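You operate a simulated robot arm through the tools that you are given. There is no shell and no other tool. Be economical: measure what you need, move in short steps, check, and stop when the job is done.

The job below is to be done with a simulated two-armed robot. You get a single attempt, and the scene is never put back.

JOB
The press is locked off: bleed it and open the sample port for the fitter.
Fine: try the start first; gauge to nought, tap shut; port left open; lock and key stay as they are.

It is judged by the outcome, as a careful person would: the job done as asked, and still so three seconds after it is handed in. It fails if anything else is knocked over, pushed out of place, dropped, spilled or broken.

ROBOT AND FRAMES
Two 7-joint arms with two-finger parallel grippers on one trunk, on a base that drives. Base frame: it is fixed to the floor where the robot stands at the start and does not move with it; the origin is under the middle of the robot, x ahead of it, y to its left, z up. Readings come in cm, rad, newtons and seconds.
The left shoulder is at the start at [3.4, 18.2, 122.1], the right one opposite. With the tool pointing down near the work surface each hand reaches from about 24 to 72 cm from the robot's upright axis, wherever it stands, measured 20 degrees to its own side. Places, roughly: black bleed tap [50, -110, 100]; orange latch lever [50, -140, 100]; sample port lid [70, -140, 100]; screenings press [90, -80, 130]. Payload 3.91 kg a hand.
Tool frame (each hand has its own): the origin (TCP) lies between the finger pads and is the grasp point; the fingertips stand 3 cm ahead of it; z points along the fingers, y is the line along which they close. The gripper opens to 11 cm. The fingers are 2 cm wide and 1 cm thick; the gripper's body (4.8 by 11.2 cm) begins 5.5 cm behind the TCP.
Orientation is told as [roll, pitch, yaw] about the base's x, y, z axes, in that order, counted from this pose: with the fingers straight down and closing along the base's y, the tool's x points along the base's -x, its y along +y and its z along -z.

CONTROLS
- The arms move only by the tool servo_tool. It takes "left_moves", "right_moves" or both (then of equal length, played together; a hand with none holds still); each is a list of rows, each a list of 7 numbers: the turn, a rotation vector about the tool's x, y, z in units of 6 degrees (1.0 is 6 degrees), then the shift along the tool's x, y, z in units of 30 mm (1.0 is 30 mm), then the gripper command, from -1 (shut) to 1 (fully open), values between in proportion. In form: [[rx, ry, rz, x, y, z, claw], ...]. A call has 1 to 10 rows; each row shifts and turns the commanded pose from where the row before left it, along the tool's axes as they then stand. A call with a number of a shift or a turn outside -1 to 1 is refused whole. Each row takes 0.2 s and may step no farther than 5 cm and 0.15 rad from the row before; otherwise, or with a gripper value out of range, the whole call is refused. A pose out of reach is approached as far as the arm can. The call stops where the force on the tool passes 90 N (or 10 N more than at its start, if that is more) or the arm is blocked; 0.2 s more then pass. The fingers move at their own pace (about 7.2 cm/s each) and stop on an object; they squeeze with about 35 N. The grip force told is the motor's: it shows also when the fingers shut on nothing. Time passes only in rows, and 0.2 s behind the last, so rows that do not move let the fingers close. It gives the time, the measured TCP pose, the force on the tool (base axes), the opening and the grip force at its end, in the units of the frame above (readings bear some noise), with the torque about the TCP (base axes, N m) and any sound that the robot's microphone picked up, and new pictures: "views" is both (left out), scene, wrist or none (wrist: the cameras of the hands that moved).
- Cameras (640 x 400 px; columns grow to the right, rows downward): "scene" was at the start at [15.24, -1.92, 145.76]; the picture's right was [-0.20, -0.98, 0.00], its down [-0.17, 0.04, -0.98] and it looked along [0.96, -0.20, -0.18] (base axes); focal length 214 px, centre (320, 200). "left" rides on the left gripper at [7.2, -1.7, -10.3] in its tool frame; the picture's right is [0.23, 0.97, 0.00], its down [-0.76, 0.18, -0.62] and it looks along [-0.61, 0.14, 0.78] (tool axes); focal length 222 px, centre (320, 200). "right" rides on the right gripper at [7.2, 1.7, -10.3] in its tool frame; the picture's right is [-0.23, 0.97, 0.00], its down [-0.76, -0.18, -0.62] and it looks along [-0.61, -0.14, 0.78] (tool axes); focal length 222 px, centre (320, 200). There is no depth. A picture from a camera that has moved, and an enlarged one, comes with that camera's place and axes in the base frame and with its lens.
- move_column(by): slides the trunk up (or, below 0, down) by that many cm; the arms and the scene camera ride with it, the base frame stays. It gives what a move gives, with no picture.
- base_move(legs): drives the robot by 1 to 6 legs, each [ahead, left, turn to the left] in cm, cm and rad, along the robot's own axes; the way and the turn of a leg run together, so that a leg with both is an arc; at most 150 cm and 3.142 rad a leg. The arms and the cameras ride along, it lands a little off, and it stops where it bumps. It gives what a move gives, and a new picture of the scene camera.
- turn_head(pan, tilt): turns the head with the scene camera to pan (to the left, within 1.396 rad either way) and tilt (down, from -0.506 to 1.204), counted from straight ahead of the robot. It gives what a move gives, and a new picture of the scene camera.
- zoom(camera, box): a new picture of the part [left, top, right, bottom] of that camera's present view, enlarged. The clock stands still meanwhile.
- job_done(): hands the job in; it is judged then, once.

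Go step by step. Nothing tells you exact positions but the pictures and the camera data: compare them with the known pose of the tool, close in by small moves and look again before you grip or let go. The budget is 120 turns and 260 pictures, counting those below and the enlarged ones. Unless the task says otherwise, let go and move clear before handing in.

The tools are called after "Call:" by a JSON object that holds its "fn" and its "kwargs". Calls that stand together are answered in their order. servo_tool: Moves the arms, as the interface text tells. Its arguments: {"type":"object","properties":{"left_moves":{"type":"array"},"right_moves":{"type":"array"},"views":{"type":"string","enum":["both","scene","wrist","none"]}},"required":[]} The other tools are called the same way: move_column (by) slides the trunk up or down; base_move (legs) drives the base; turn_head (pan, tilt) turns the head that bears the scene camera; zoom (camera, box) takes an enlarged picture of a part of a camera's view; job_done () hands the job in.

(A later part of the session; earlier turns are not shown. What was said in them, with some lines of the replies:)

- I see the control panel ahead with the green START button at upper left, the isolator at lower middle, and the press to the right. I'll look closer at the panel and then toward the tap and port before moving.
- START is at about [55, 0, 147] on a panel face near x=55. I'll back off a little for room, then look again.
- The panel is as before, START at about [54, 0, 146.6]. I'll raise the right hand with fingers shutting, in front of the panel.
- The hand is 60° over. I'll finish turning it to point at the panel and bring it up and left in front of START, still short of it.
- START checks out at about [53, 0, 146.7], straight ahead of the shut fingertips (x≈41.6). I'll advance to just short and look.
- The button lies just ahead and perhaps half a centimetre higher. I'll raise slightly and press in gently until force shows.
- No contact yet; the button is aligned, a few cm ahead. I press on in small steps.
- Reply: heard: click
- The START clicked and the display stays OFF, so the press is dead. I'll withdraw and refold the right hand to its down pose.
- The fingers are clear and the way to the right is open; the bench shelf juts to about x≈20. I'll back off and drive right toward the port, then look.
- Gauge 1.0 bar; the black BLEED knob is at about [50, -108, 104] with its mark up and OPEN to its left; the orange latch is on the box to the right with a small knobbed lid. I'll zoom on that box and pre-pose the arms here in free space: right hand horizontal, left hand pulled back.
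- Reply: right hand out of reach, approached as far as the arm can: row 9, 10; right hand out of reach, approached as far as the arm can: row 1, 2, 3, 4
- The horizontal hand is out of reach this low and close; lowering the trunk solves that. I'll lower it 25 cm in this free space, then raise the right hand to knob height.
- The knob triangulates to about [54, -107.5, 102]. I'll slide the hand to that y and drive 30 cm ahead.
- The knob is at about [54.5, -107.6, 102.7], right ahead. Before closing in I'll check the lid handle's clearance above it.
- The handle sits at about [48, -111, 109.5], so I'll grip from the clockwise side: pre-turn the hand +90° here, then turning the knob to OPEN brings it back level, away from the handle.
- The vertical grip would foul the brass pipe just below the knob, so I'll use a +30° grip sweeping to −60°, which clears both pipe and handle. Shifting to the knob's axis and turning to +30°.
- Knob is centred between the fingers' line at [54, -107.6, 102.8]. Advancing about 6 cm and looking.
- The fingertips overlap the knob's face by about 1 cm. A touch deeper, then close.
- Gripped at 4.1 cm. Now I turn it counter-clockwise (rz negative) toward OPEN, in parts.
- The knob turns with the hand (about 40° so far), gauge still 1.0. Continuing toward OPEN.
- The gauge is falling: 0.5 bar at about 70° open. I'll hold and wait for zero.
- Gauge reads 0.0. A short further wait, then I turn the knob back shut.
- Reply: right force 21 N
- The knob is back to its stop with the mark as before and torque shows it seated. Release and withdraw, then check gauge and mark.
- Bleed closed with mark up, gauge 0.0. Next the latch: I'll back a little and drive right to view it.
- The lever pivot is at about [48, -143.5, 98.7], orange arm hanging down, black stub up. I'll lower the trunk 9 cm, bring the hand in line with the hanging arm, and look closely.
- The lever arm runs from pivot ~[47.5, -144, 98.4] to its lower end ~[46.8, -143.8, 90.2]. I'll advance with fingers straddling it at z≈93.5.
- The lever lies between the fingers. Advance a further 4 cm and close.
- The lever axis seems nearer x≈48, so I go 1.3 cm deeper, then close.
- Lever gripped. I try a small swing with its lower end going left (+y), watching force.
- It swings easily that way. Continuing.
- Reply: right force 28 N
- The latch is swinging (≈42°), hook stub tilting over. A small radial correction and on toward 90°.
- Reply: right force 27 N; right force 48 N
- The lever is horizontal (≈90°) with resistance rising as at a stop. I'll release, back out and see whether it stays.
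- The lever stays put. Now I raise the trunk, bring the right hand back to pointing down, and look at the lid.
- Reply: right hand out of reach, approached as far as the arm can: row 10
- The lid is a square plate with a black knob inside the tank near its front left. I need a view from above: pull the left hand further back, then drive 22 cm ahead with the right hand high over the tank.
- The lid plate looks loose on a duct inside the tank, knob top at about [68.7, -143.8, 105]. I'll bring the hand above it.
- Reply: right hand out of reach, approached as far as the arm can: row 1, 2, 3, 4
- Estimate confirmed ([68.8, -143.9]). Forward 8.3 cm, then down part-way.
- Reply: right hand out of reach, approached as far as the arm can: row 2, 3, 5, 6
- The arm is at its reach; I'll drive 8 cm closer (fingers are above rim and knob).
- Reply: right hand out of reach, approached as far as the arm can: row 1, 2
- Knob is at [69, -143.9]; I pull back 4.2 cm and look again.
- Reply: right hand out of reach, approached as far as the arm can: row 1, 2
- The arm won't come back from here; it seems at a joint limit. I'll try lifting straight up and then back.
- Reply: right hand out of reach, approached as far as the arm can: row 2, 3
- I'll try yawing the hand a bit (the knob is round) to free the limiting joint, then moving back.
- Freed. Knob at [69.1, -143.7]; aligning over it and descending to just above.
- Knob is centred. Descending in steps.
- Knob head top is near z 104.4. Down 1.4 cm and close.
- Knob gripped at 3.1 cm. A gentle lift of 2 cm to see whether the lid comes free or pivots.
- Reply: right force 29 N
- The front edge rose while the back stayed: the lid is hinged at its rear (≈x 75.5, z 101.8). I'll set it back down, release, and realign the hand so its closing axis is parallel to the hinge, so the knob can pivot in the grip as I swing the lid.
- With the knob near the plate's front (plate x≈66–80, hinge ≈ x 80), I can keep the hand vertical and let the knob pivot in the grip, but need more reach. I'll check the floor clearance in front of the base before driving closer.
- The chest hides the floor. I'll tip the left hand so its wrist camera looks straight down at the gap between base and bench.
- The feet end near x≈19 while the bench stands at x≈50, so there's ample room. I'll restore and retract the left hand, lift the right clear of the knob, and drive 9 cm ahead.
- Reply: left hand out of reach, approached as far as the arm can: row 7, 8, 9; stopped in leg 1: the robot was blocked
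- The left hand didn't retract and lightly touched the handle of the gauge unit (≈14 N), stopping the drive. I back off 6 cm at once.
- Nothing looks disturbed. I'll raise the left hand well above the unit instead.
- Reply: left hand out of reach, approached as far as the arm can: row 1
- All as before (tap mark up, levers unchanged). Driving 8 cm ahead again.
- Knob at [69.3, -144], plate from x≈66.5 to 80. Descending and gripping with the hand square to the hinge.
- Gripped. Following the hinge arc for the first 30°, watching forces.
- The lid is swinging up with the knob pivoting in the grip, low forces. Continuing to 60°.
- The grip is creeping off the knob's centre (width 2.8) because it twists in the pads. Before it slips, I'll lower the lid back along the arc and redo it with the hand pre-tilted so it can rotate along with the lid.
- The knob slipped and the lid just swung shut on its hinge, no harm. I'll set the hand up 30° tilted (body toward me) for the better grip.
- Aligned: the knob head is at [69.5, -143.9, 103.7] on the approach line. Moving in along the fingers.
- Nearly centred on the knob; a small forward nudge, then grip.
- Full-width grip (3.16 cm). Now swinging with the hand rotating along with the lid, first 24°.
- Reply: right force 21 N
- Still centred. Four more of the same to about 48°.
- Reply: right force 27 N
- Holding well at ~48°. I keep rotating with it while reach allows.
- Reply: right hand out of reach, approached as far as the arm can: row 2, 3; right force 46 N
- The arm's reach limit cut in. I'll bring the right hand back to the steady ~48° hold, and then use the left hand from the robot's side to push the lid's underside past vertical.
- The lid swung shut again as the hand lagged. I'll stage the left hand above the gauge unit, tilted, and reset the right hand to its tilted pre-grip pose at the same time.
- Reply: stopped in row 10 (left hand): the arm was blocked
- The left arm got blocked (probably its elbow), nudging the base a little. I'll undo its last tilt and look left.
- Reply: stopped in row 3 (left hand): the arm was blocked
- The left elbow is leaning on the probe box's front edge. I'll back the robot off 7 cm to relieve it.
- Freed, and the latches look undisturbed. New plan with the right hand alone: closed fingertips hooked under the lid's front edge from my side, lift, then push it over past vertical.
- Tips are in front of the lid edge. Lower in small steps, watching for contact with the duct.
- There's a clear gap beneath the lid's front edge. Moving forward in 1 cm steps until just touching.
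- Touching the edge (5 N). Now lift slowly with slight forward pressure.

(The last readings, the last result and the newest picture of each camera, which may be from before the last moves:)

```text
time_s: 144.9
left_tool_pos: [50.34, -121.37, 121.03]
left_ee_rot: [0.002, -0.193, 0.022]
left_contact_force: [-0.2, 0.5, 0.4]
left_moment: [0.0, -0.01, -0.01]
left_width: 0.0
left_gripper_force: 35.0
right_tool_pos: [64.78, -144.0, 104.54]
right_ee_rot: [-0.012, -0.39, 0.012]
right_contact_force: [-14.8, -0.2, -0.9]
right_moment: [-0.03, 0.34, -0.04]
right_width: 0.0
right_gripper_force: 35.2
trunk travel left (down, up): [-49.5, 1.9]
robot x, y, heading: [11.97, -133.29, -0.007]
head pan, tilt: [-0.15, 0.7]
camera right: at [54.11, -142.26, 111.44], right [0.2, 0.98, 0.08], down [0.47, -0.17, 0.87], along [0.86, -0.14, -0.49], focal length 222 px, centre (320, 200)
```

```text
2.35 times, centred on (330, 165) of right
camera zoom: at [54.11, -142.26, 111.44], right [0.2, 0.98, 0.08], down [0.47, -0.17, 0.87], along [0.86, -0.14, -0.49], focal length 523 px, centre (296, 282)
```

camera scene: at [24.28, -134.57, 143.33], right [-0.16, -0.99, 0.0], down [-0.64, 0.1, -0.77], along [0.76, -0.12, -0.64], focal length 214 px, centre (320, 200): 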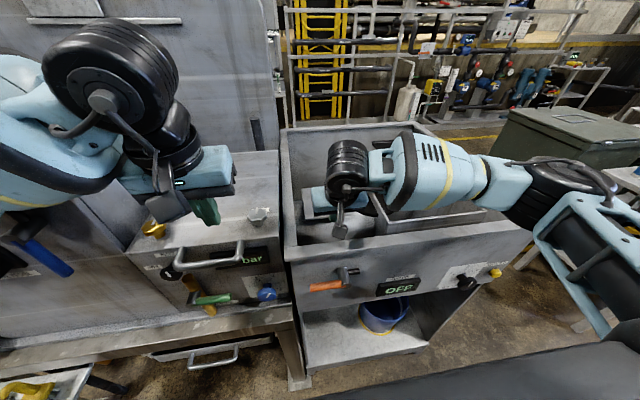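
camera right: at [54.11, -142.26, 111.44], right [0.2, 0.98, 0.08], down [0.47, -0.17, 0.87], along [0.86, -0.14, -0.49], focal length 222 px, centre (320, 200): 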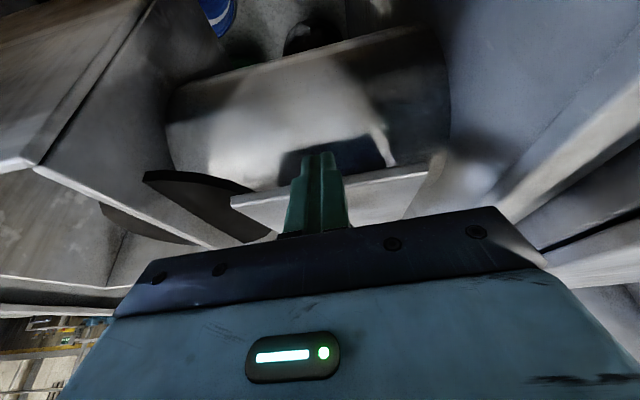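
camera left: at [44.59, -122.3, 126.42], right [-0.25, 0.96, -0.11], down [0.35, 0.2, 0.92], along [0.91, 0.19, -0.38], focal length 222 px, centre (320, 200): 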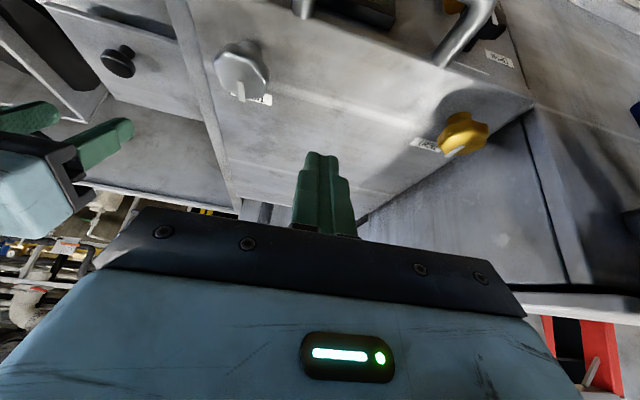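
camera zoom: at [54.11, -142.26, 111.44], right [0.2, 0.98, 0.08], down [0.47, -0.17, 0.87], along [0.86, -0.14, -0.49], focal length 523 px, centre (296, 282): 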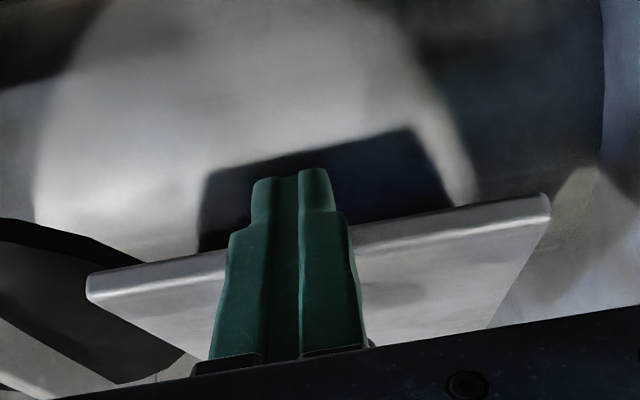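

The lid is rising with the fingers (edge pinned by friction). I continue lifting while tilting the fingers further under it.

Call:
{"fn": "servo_tool", "kwargs": {"right_moves": [[0, -0.7, 0, -0.1, 0, -0.24, -1], [0, -0.7, 0, -0.1, 0, -0.24, -1], [0, -0.7, 0, -0.12, 0, -0.24, -1]], "views": "wrist"}}

Call:
{"fn": "zoom", "kwargs": {"camera": "right", "box": [220, 80, 440, 250]}}

```text
time_s: 145.7
left_tool_pos: [50.53, -121.53, 121.02]
left_ee_rot: [0.001, -0.192, 0.022]
left_contact_force: [0.3, 0.8, -0.2]
left_moment: [0.01, -0.01, -0.01]
left_width: 0.0
left_gripper_force: 34.3
right_tool_pos: [65.09, -143.99, 106.82]
right_ee_rot: [-0.014, -0.61, 0.014]
right_contact_force: [-0.6, -0.8, -1.4]
right_moment: [0.0, 0.04, 0.03]
right_width: 0.02
right_gripper_force: 35.0
trunk travel left (down, up): [-49.5, 1.9]
robot x, y, heading: [12.49, -133.08, -0.004]
head pan, tilt: [-0.15, 0.7]
camera right: at [53.05, -142.23, 111.23], right [0.18, 0.98, 0.12], down [0.27, -0.17, 0.95], along [0.95, -0.14, -0.29], focal length 222 px, centre (320, 200)
```

right: 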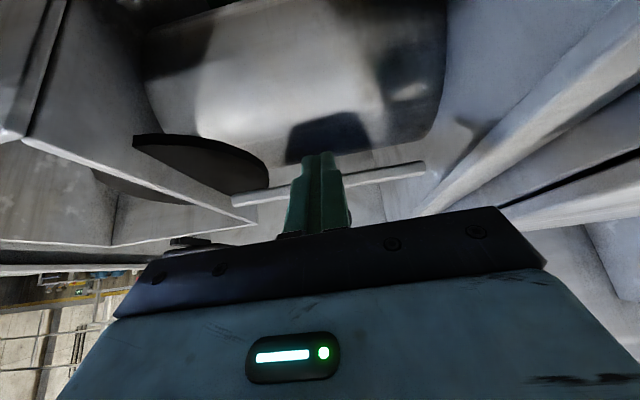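

```text
2.35 times, centred on (330, 165) of right
camera zoom: at [53.05, -142.23, 111.23], right [0.18, 0.98, 0.12], down [0.27, -0.17, 0.95], along [0.95, -0.14, -0.29], focal length 523 px, centre (296, 282)
```

zoom: 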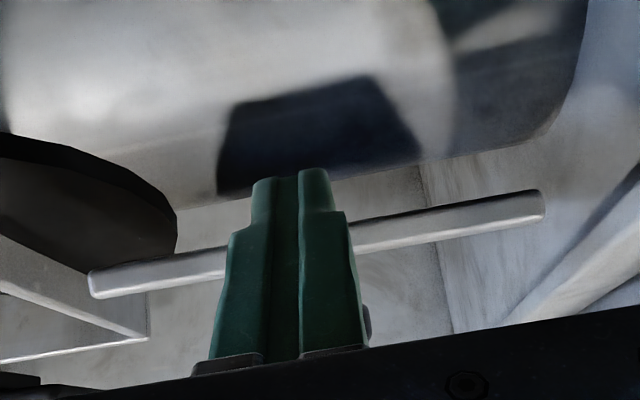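

The lid is up ~20° resting on the finger with almost no force. Continue lifting, tilting and easing forward.

Call:
{"fn": "servo_tool", "kwargs": {"right_moves": [[0, -0.7, 0, -0.22, 0, -0.17, -1], [0, -0.7, 0, -0.23, 0, -0.16, -1], [0, -0.7, 0, -0.24, 0, -0.15, -1], [0, 0, 0, -0.25, 0, -0.14, -1]], "views": "wrist"}}

Call:
{"fn": "zoom", "kwargs": {"camera": "right", "box": [220, 80, 440, 250]}}

```text
time_s: 146.7
left_tool_pos: [50.54, -121.46, 121.03]
left_ee_rot: [0.001, -0.192, 0.023]
left_contact_force: [0.3, 0.4, -0.4]
left_moment: [-0.02, 0.05, 0.01]
left_width: 0.0
left_gripper_force: 35.1
right_tool_pos: [65.75, -144.01, 110.08]
right_ee_rot: [-0.018, -0.83, 0.019]
right_contact_force: [-0.2, -0.4, 0.3]
right_moment: [-0.02, -0.02, -0.02]
right_width: 0.0
right_gripper_force: 34.8
trunk travel left (down, up): [-49.5, 1.9]
robot x, y, heading: [12.43, -132.99, -0.006]
head pan, tilt: [-0.15, 0.7]
camera right: at [53.27, -142.27, 111.83], right [0.15, 0.98, 0.16], down [0.06, -0.17, 0.98], along [0.99, -0.14, -0.08], focal length 222 px, centre (320, 200)
```

right: 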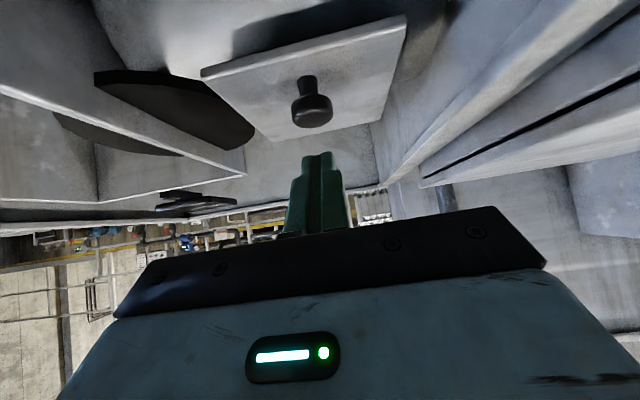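

```text
2.35 times, centred on (330, 165) of right
camera zoom: at [53.27, -142.27, 111.83], right [0.15, 0.98, 0.16], down [0.06, -0.17, 0.98], along [0.99, -0.14, -0.08], focal length 523 px, centre (296, 282)
```

zoom: 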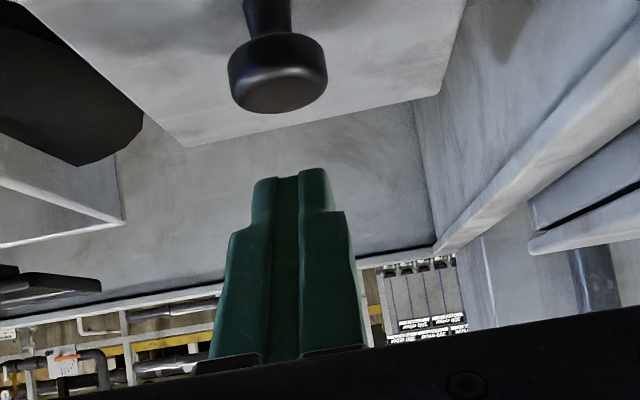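

The finger slid past and the lid closed again — not enough forward motion. I'll reset to the starting hook position and repeat with more push forward after 20°.

Call:
{"fn": "servo_tool", "kwargs": {"right_moves": [[0, 0, 0, 0.5, 0, -0.55, -1], [0, 0, 0, 0.5, 0, -0.55, -1], [0, 1, 0, 0, 0, 0, -1], [0, 1, 0, 0, 0, 0, -1], [0, 1, 0, 0, 0, 0, -1], [0, 1, 0, 0, 0, 0, -1], [0, 0.24, 0, 0, 0, 0, -1], [0, 0, 0, 0.24, 0, 0.82, -1], [0, 0, 0, 0.24, 0, 0.82, -1], [0, 0, 0, 0.22, 0, 0.82, -1]], "views": "wrist"}}

```text
time_s: 148.9
left_tool_pos: [50.59, -121.36, 121.02]
left_ee_rot: [0.003, -0.192, 0.022]
left_contact_force: [0.4, 0.5, 0.1]
left_moment: [0.01, -0.03, -0.02]
left_width: 0.0
left_gripper_force: 34.6
right_tool_pos: [62.16, -143.9, 102.42]
right_ee_rot: [-0.014, -0.383, 0.01]
right_contact_force: [0.4, 0.0, 0.0]
right_moment: [0.01, 0.01, -0.05]
right_width: 0.01
right_gripper_force: 34.8
trunk travel left (down, up): [-49.5, 1.9]
robot x, y, heading: [12.27, -133.3, -0.005]
head pan, tilt: [-0.15, 0.7]
camera right: at [51.59, -142.16, 109.45], right [0.2, 0.98, 0.07], down [0.47, -0.16, 0.86], along [0.86, -0.14, -0.5], focal length 222 px, centre (320, 200)
```

right: 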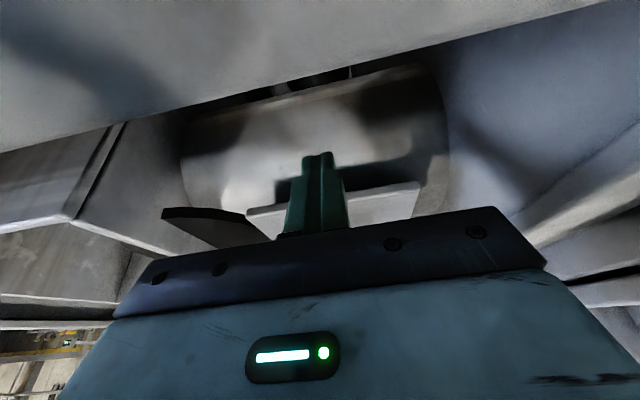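

Back at the start. Repeating the hook and lift, this time biased further forward.

Call:
{"fn": "servo_tool", "kwargs": {"right_moves": [[0, 0, 0, -0.31, 0, 0.125, -1], [0, 0, 0, -0.31, 0, 0.125, -1], [0, 0, 0, -0.2, 0, 0.08, -1], [0, 0, 0, -0.1, 0, -0.18, -1], [0, 0, 0, -0.1, 0, -0.18, -1], [0, 0, 0, -0.1, 0, -0.18, -1], [0, -0.72, 0, -0.2, 0, -0.155, -1], [0, -0.72, 0, -0.2, 0, -0.155, -1], [0, -0.72, 0, -0.2, 0, -0.155, -1]], "views": "wrist"}}

```text
time_s: 150.9
left_tool_pos: [50.47, -121.54, 121.0]
left_ee_rot: [0.002, -0.193, 0.023]
left_contact_force: [-0.5, -0.6, 0.5]
left_moment: [-0.02, -0.01, -0.02]
left_width: 0.0
left_gripper_force: 34.7
right_tool_pos: [66.12, -144.15, 106.21]
right_ee_rot: [-0.016, -0.613, 0.012]
right_contact_force: [-2.9, -1.0, -1.1]
right_moment: [-0.01, 0.05, -0.06]
right_width: 0.01
right_gripper_force: 34.7
trunk travel left (down, up): [-49.5, 1.9]
robot x, y, heading: [12.01, -133.47, -0.01]
head pan, tilt: [-0.15, 0.7]
camera right: at [54.18, -142.37, 110.68], right [0.18, 0.98, 0.12], down [0.27, -0.17, 0.95], along [0.95, -0.14, -0.29], focal length 222 px, centre (320, 200)
```

right: 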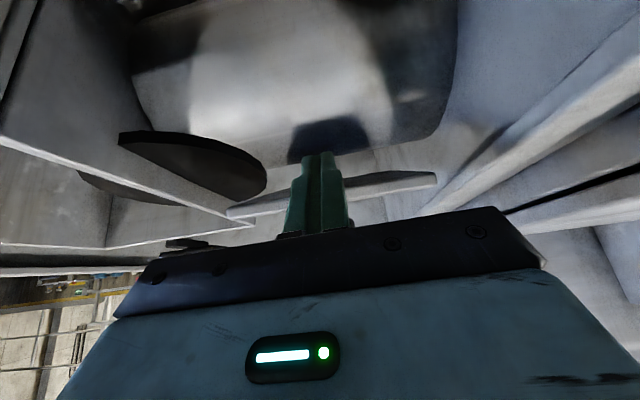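

Now I see the lid's underside: it's over 20° and sitting on the finger. Continuing up and forward along the arc.

Call:
{"fn": "servo_tool", "kwargs": {"right_moves": [[0, -0.42, 0, -0.34, 0, -0.12, -1], [0, -0.42, 0, -0.34, 0, -0.12, -1], [0, -0.2, 0, -0.373, 0, -0.073, -1], [0, -0.2, 0, -0.373, 0, -0.073, -1]], "views": "wrist"}}

```text
time_s: 151.9
left_tool_pos: [50.52, -121.31, 120.88]
left_ee_rot: [0.003, -0.192, 0.023]
left_contact_force: [-0.6, -0.8, -0.3]
left_moment: [0.02, 0.02, -0.03]
left_width: 0.0
left_gripper_force: 35.3
right_tool_pos: [68.77, -143.89, 109.94]
right_ee_rot: [-0.015, -0.74, 0.017]
right_contact_force: [-0.2, 0.1, -2.1]
right_moment: [0.02, 0.03, -0.01]
right_width: 0.0
right_gripper_force: 34.7
trunk travel left (down, up): [-49.5, 1.9]
robot x, y, heading: [11.96, -133.02, -0.008]
head pan, tilt: [-0.15, 0.7]
camera right: at [56.44, -142.25, 112.77], right [0.16, 0.98, 0.14], down [0.14, -0.17, 0.98], along [0.98, -0.14, -0.17], focal length 222 px, centre (320, 200)
```

right: 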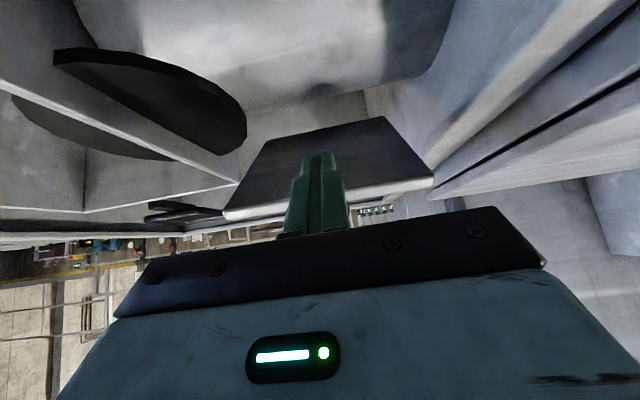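

The lid is at ~40° with its underside on the finger. Pushing on up and forward toward vertical.

Call:
{"fn": "servo_tool", "kwargs": {"right_moves": [[0, 0, 0, -0.317, 0, -0.026, -1], [0, 0, 0, -0.317, 0, -0.026, -1], [0, 0, 0, -0.345, 0, 0.09, -1], [0, 0, 0, -0.345, 0, 0.09, -1], [0, 0, 0, -0.395, 0, 0.16, -1], [0, 0, 0, -0.395, 0, 0.16, -1]], "views": "both"}}

```text
time_s: 153.3
left_tool_pos: [50.5, -121.45, 120.78]
left_ee_rot: [0.0, -0.193, 0.023]
left_contact_force: [-0.3, -0.5, 0.2]
left_moment: [-0.02, 0.05, -0.03]
left_width: 0.0
left_gripper_force: 35.0
right_tool_pos: [74.38, -143.91, 113.27]
right_ee_rot: [-0.016, -0.741, 0.017]
right_contact_force: [-1.4, 0.4, -0.3]
right_moment: [0.01, 0.04, 0.0]
right_width: 0.0
right_gripper_force: 35.6
trunk travel left (down, up): [-49.5, 1.9]
robot x, y, heading: [12.17, -132.97, -0.006]
head pan, tilt: [-0.15, 0.7]
camera scene: at [24.3, -134.57, 143.33], right [-0.16, -0.99, 0.0], down [-0.64, 0.1, -0.76], along [0.76, -0.12, -0.64], focal length 214 px, centre (320, 200)
camera right: at [61.97, -142.25, 116.05], right [0.16, 0.98, 0.14], down [0.14, -0.17, 0.98], along [0.98, -0.14, -0.17], focal length 222 px, centre (320, 200)
```

scene: 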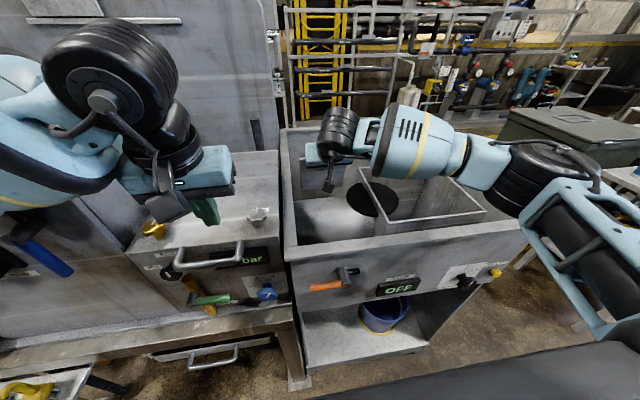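
right: 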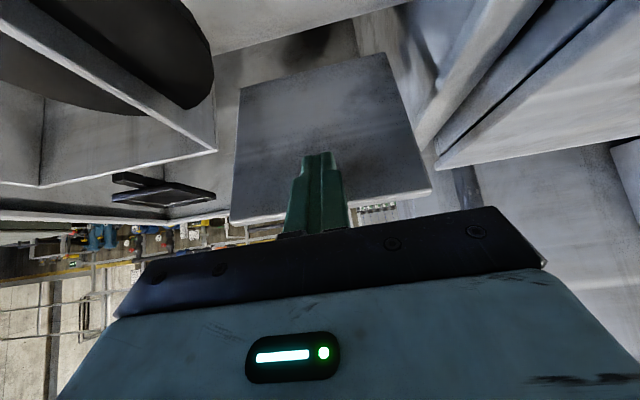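

About 75° now. Pushing straight forward past vertical.

Call:
{"fn": "servo_tool", "kwargs": {"right_moves": [[0, 0, 0, -0.246, 0, 0.225, -1], [0, 0, 0, -0.246, 0, 0.225, -1], [0, 0, 0, -0.246, 0, 0.225, -1], [0, 0, 0, -0.246, 0, 0.225, -1], [0, 0, 0, -0.246, 0, 0.225, -1], [0, 0, 0, -0.246, 0, 0.225, -1]], "views": "wrist"}}

```text
time_s: 154.7
left_tool_pos: [49.69, -121.63, 121.19]
left_ee_rot: [0.001, -0.197, 0.023]
left_contact_force: [0.1, -0.3, 0.3]
left_moment: [-0.02, 0.03, 0.03]
left_width: 0.0
left_gripper_force: 35.6
right_tool_pos: [79.21, -143.95, 113.16]
right_ee_rot: [-0.017, -0.733, 0.019]
right_contact_force: [-51.1, -6.4, -1.8]
right_moment: [0.2, 0.92, -0.27]
right_width: 0.0
right_gripper_force: 35.2
trunk travel left (down, up): [-49.5, 1.9]
robot x, y, heading: [11.85, -133.01, -0.012]
head pan, tilt: [-0.15, 0.7]
camera right: at [66.97, -142.25, 116.07], right [0.16, 0.98, 0.14], down [0.15, -0.16, 0.97], along [0.98, -0.14, -0.17], focal length 222 px, centre (320, 200)
```

right: 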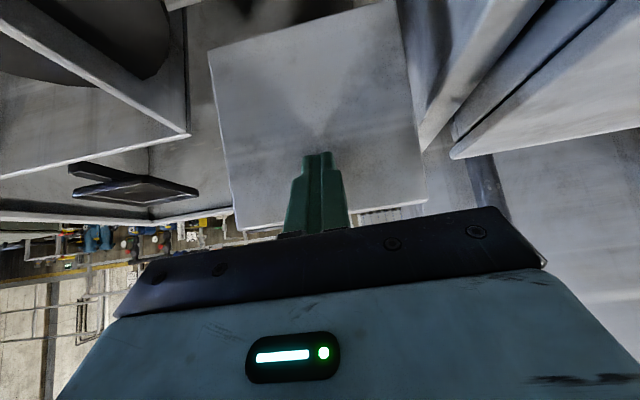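

A firm stop at roughly 100°. I'll ease back and see that the lid stays open.

Call:
{"fn": "servo_tool", "kwargs": {"right_moves": [[0, 0, 0, 0.246, 0, -0.225, -1], [0, 0, 0, 0.246, 0, -0.225, -1], [0, 0, 0, 0.246, 0, -0.225, -1], [0, 0, 0, 0.246, 0, -0.225, -1], [0, 0, 0, 0.246, 0, -0.225, -1]], "views": "wrist"}}

```text
time_s: 155.9
left_tool_pos: [50.42, -121.41, 121.03]
left_ee_rot: [0.002, -0.192, 0.022]
left_contact_force: [-0.7, 0.6, 0.2]
left_moment: [0.0, 0.01, 0.02]
left_width: 0.03
left_gripper_force: 35.3
right_tool_pos: [75.19, -144.01, 113.26]
right_ee_rot: [-0.017, -0.739, 0.017]
right_contact_force: [0.0, 0.0, 0.1]
right_moment: [-0.01, 0.0, 0.04]
right_width: 0.0
right_gripper_force: 35.4
trunk travel left (down, up): [-49.5, 1.9]
robot x, y, heading: [12.16, -132.89, -0.008]
head pan, tilt: [-0.15, 0.7]
camera right: at [62.85, -142.3, 116.06], right [0.16, 0.98, 0.14], down [0.14, -0.17, 0.98], along [0.98, -0.14, -0.17], focal length 222 px, centre (320, 200)
```

right: 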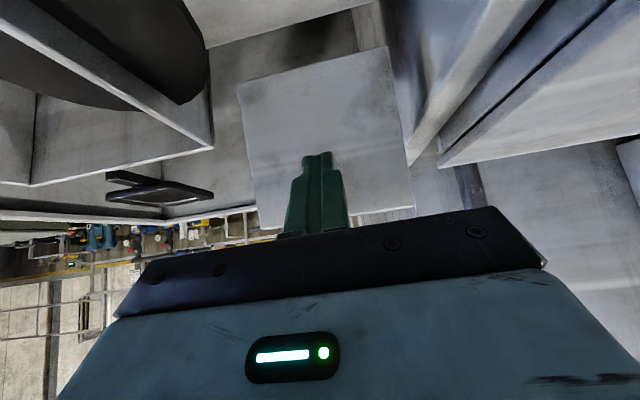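

The lid stays open on its own. Withdrawing back and up, then checking from the head.

Call:
{"fn": "servo_tool", "kwargs": {"right_moves": [[0, 0, 0, 0.267, 0, -0.696, -1], [0, 0, 0, 0.267, 0, -0.696, -1], [0, 0, 0, 0.267, 0, -0.696, -1], [0, 0, 0, 0.267, 0, -0.696, -1], [0, 0, 0, 0.267, 0, -0.696, -1]], "views": "none"}}

Call:
{"fn": "base_move", "kwargs": {"legs": [[-28, 0, 0]]}}

Call:
{"fn": "turn_head", "kwargs": {"pan": 0.0, "tilt": 0.45}}

Call:
{"fn": "zoom", "kwargs": {"camera": "scene", "box": [190, 170, 450, 335]}}

```text
time_s: 157.1
left_tool_pos: [50.48, -121.52, 121.05]
left_ee_rot: [0.002, -0.192, 0.022]
left_contact_force: [0.1, -0.3, 0.0]
left_moment: [0.0, 0.01, -0.01]
left_width: 0.03
left_gripper_force: 34.7
right_tool_pos: [65.02, -143.85, 118.27]
right_ee_rot: [-0.015, -0.74, 0.016]
right_contact_force: [0.6, -0.4, -0.7]
right_moment: [-0.01, -0.01, 0.01]
right_width: 0.0
right_gripper_force: 34.9
trunk travel left (down, up): [-49.5, 1.9]
robot x, y, heading: [12.44, -132.94, -0.004]
head pan, tilt: [-0.15, 0.7]
```

```text
time_s: 159.0
left_tool_pos: [22.65, -121.34, 120.93]
left_ee_rot: [0.001, -0.192, 0.02]
left_contact_force: [-0.2, -1.0, 0.1]
left_moment: [0.0, 0.03, 0.0]
left_width: 0.01
left_gripper_force: 35.0
right_tool_pos: [37.38, -143.82, 118.13]
right_ee_rot: [-0.019, -0.738, 0.012]
right_contact_force: [-0.3, -0.4, 0.6]
right_moment: [0.0, 0.0, -0.03]
right_width: 0.0
right_gripper_force: 35.2
trunk travel left (down, up): [-49.5, 1.9]
robot x, y, heading: [-15.62, -133.06, -0.014]
head pan, tilt: [-0.15, 0.7]
camera scene: at [-3.59, -134.37, 143.32], right [-0.16, -0.99, 0.0], down [-0.64, 0.1, -0.76], along [0.75, -0.12, -0.64], focal length 214 px, centre (320, 200)
```

scene: 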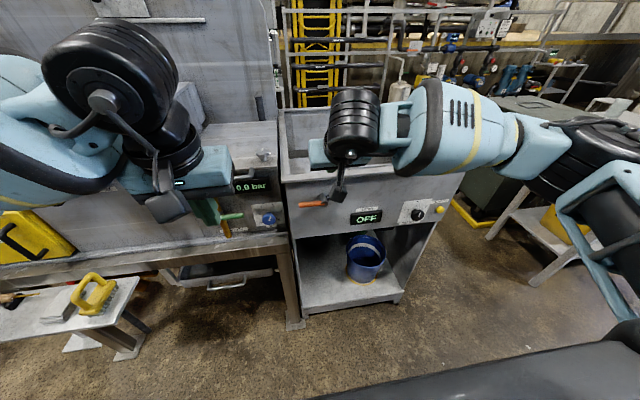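

```text
time_s: 159.8
left_tool_pos: [22.74, -121.38, 121.02]
left_ee_rot: [0.002, -0.191, 0.02]
left_contact_force: [0.5, 0.7, 0.2]
left_moment: [-0.03, 0.02, -0.02]
left_width: 0.02
left_gripper_force: 34.7
right_tool_pos: [37.31, -143.84, 118.2]
right_ee_rot: [-0.017, -0.741, 0.013]
right_contact_force: [0.0, -0.6, 0.2]
right_moment: [0.02, 0.02, 0.01]
right_width: 0.02
right_gripper_force: 35.1
trunk travel left (down, up): [-49.5, 1.9]
robot x, y, heading: [-15.5, -133.16, -0.009]
head pan, tilt: [0.0, 0.45]
camera scene: at [-2.81, -133.12, 145.54], right [-0.01, -1.0, 0.0], down [-0.44, 0.01, -0.9], along [0.9, -0.01, -0.44], focal length 214 px, centre (320, 200)
```

scene: 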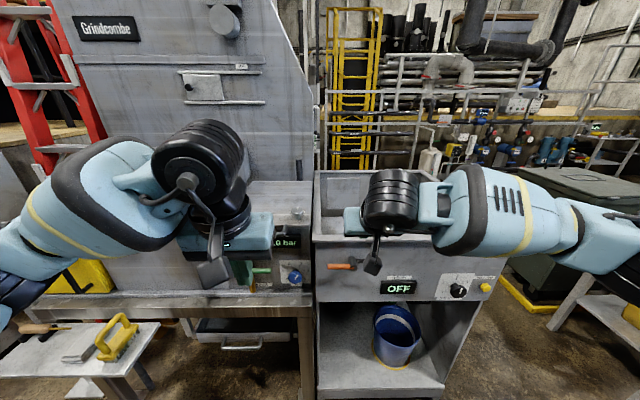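

```text
2.42 times, centred on (320, 252) of scene
camera zoom: at [-2.81, -133.12, 145.54], right [-0.01, -1.0, 0.0], down [-0.44, 0.01, -0.9], along [0.9, -0.01, -0.44], focal length 520 px, centre (320, 73)
```

zoom: 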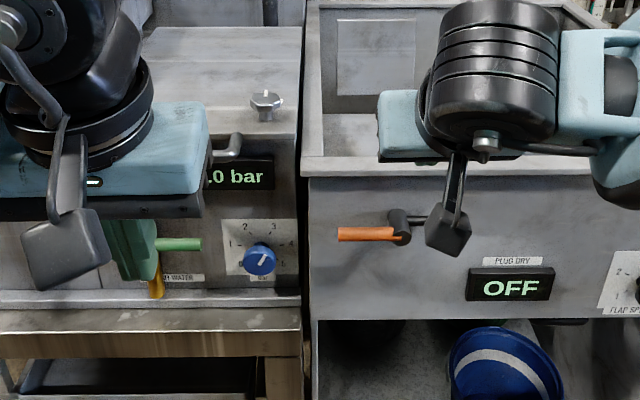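

The lid stands upright and open. The hands block the view of the tap, so I'll back away and spread them for a final check.

Call:
{"fn": "servo_tool", "kwargs": {"left_moves": [[0, 0, 0, 0, 0.9, 0, -1], [0, 0, 0, 0, 0.9, 0, -1], [0, 0, 0, 0, 0.9, 0, -1], [0, 0, 0, 0, 0.9, 0, -1], [0, 0, 0, 0, 0.9, 0, -1]], "right_moves": [[0, 0, 0, 0, -0.9, 0, -1], [0, 0, 0, 0, -0.9, 0, -1], [0, 0, 0, 0, -0.9, 0, -1], [0, 0, 0, 0, -0.9, 0, -1], [0, 0, 0, 0, -0.9, 0, -1]], "views": "scene"}}

Call:
{"fn": "zoom", "kwargs": {"camera": "scene", "box": [190, 150, 450, 315]}}

```text
time_s: 161.0
left_tool_pos: [22.44, -107.81, 120.81]
left_ee_rot: [0.003, -0.192, 0.017]
left_contact_force: [-0.6, -0.4, 0.4]
left_moment: [0.01, 0.01, 0.01]
left_width: 0.02
left_gripper_force: 35.1
right_tool_pos: [37.41, -157.28, 118.58]
right_ee_rot: [-0.016, -0.738, 0.014]
right_contact_force: [0.4, 0.1, -0.6]
right_moment: [0.01, 0.05, 0.0]
right_width: 0.0
right_gripper_force: 34.8
trunk travel left (down, up): [-49.5, 1.9]
robot x, y, heading: [-15.68, -132.85, -0.017]
head pan, tilt: [0.0, 0.45]
camera scene: at [-2.89, -133.11, 145.56], right [-0.01, -1.0, 0.0], down [-0.43, 0.01, -0.9], along [0.9, -0.01, -0.43], focal length 214 px, centre (320, 200)
```

scene: 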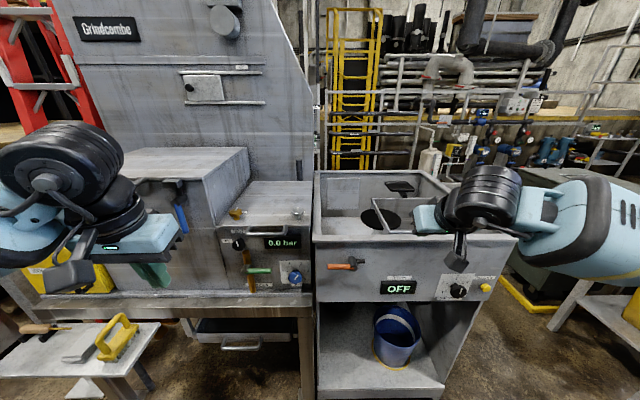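

```text
2.42 times, centred on (320, 232) of scene
camera zoom: at [-2.89, -133.11, 145.56], right [-0.01, -1.0, 0.0], down [-0.43, 0.01, -0.9], along [0.9, -0.01, -0.43], focal length 520 px, centre (320, 121)
```

zoom: 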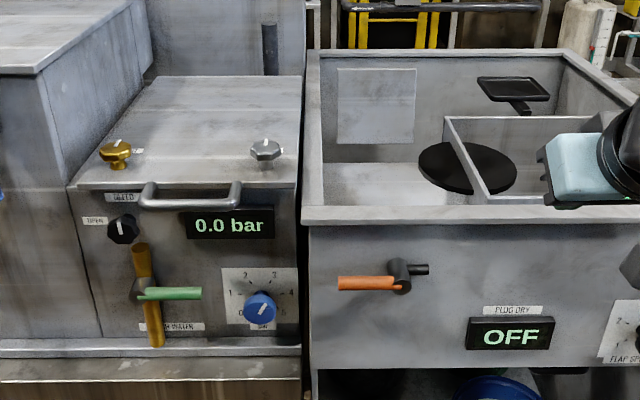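

Lid open, latch released, gauge 0.0. One close look at the tap mark and the probe box before handing in.

Call:
{"fn": "zoom", "kwargs": {"camera": "scene", "box": [220, 215, 300, 265]}}

Call:
{"fn": "turn_head", "kwargs": {"pan": 0.45, "tilt": 0.35}}

```text
8.00 times, centred on (260, 240) of scene
camera zoom: at [-2.89, -133.11, 145.56], right [-0.01, -1.0, 0.0], down [-0.43, 0.01, -0.9], along [0.9, -0.01, -0.43], focal length 1716 px, centre (800, -120)
```

zoom: 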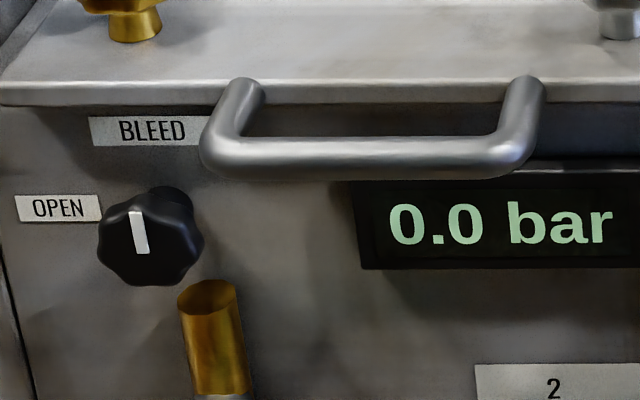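

```text
time_s: 161.9
left_tool_pos: [22.56, -107.9, 120.92]
left_ee_rot: [0.001, -0.193, 0.019]
left_contact_force: [0.5, -0.1, 0.3]
left_moment: [0.0, 0.01, 0.0]
left_width: 0.0
left_gripper_force: 35.0
right_tool_pos: [37.5, -157.35, 118.49]
right_ee_rot: [-0.018, -0.738, 0.011]
right_contact_force: [-1.1, 0.4, 0.5]
right_moment: [0.03, 0.04, -0.02]
right_width: 0.0
right_gripper_force: 35.0
trunk travel left (down, up): [-49.5, 1.9]
robot x, y, heading: [-15.71, -132.77, -0.013]
head pan, tilt: [0.45, 0.351]
camera scene: at [-3.56, -129.06, 146.47], right [0.42, -0.91, 0.0], down [-0.31, -0.15, -0.94], along [0.85, 0.4, -0.34], focal length 214 px, centre (320, 200)
```

scene: 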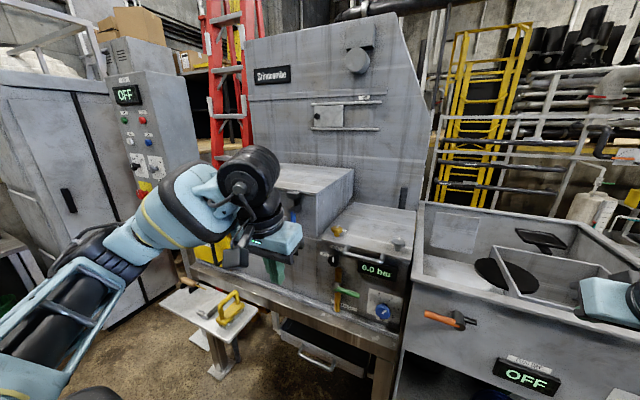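

The tap mark points up as it did at the start, the gauge reads 0.0, the panel still shows OFF, and the lid and latch are open with nothing disturbed. Handing in.

Call:
{"fn": "job_done", "kwargs": {}}

```text
The job is handed in.
```

The press is bled and the sample port is open for the fitter. I tried START first: it clicked and the panel stayed OFF. The gauge reads 0.0 bar, the bleed tap is shut, the latch is released and the lid stands open on its own. The lock and key were not touched.

On the way, the lid slipped from the gripper and swung shut three times. My left hand also pressed lightly on the gauge unit's handle, and my left elbow on the probe box. I saw nothing moved or damaged.
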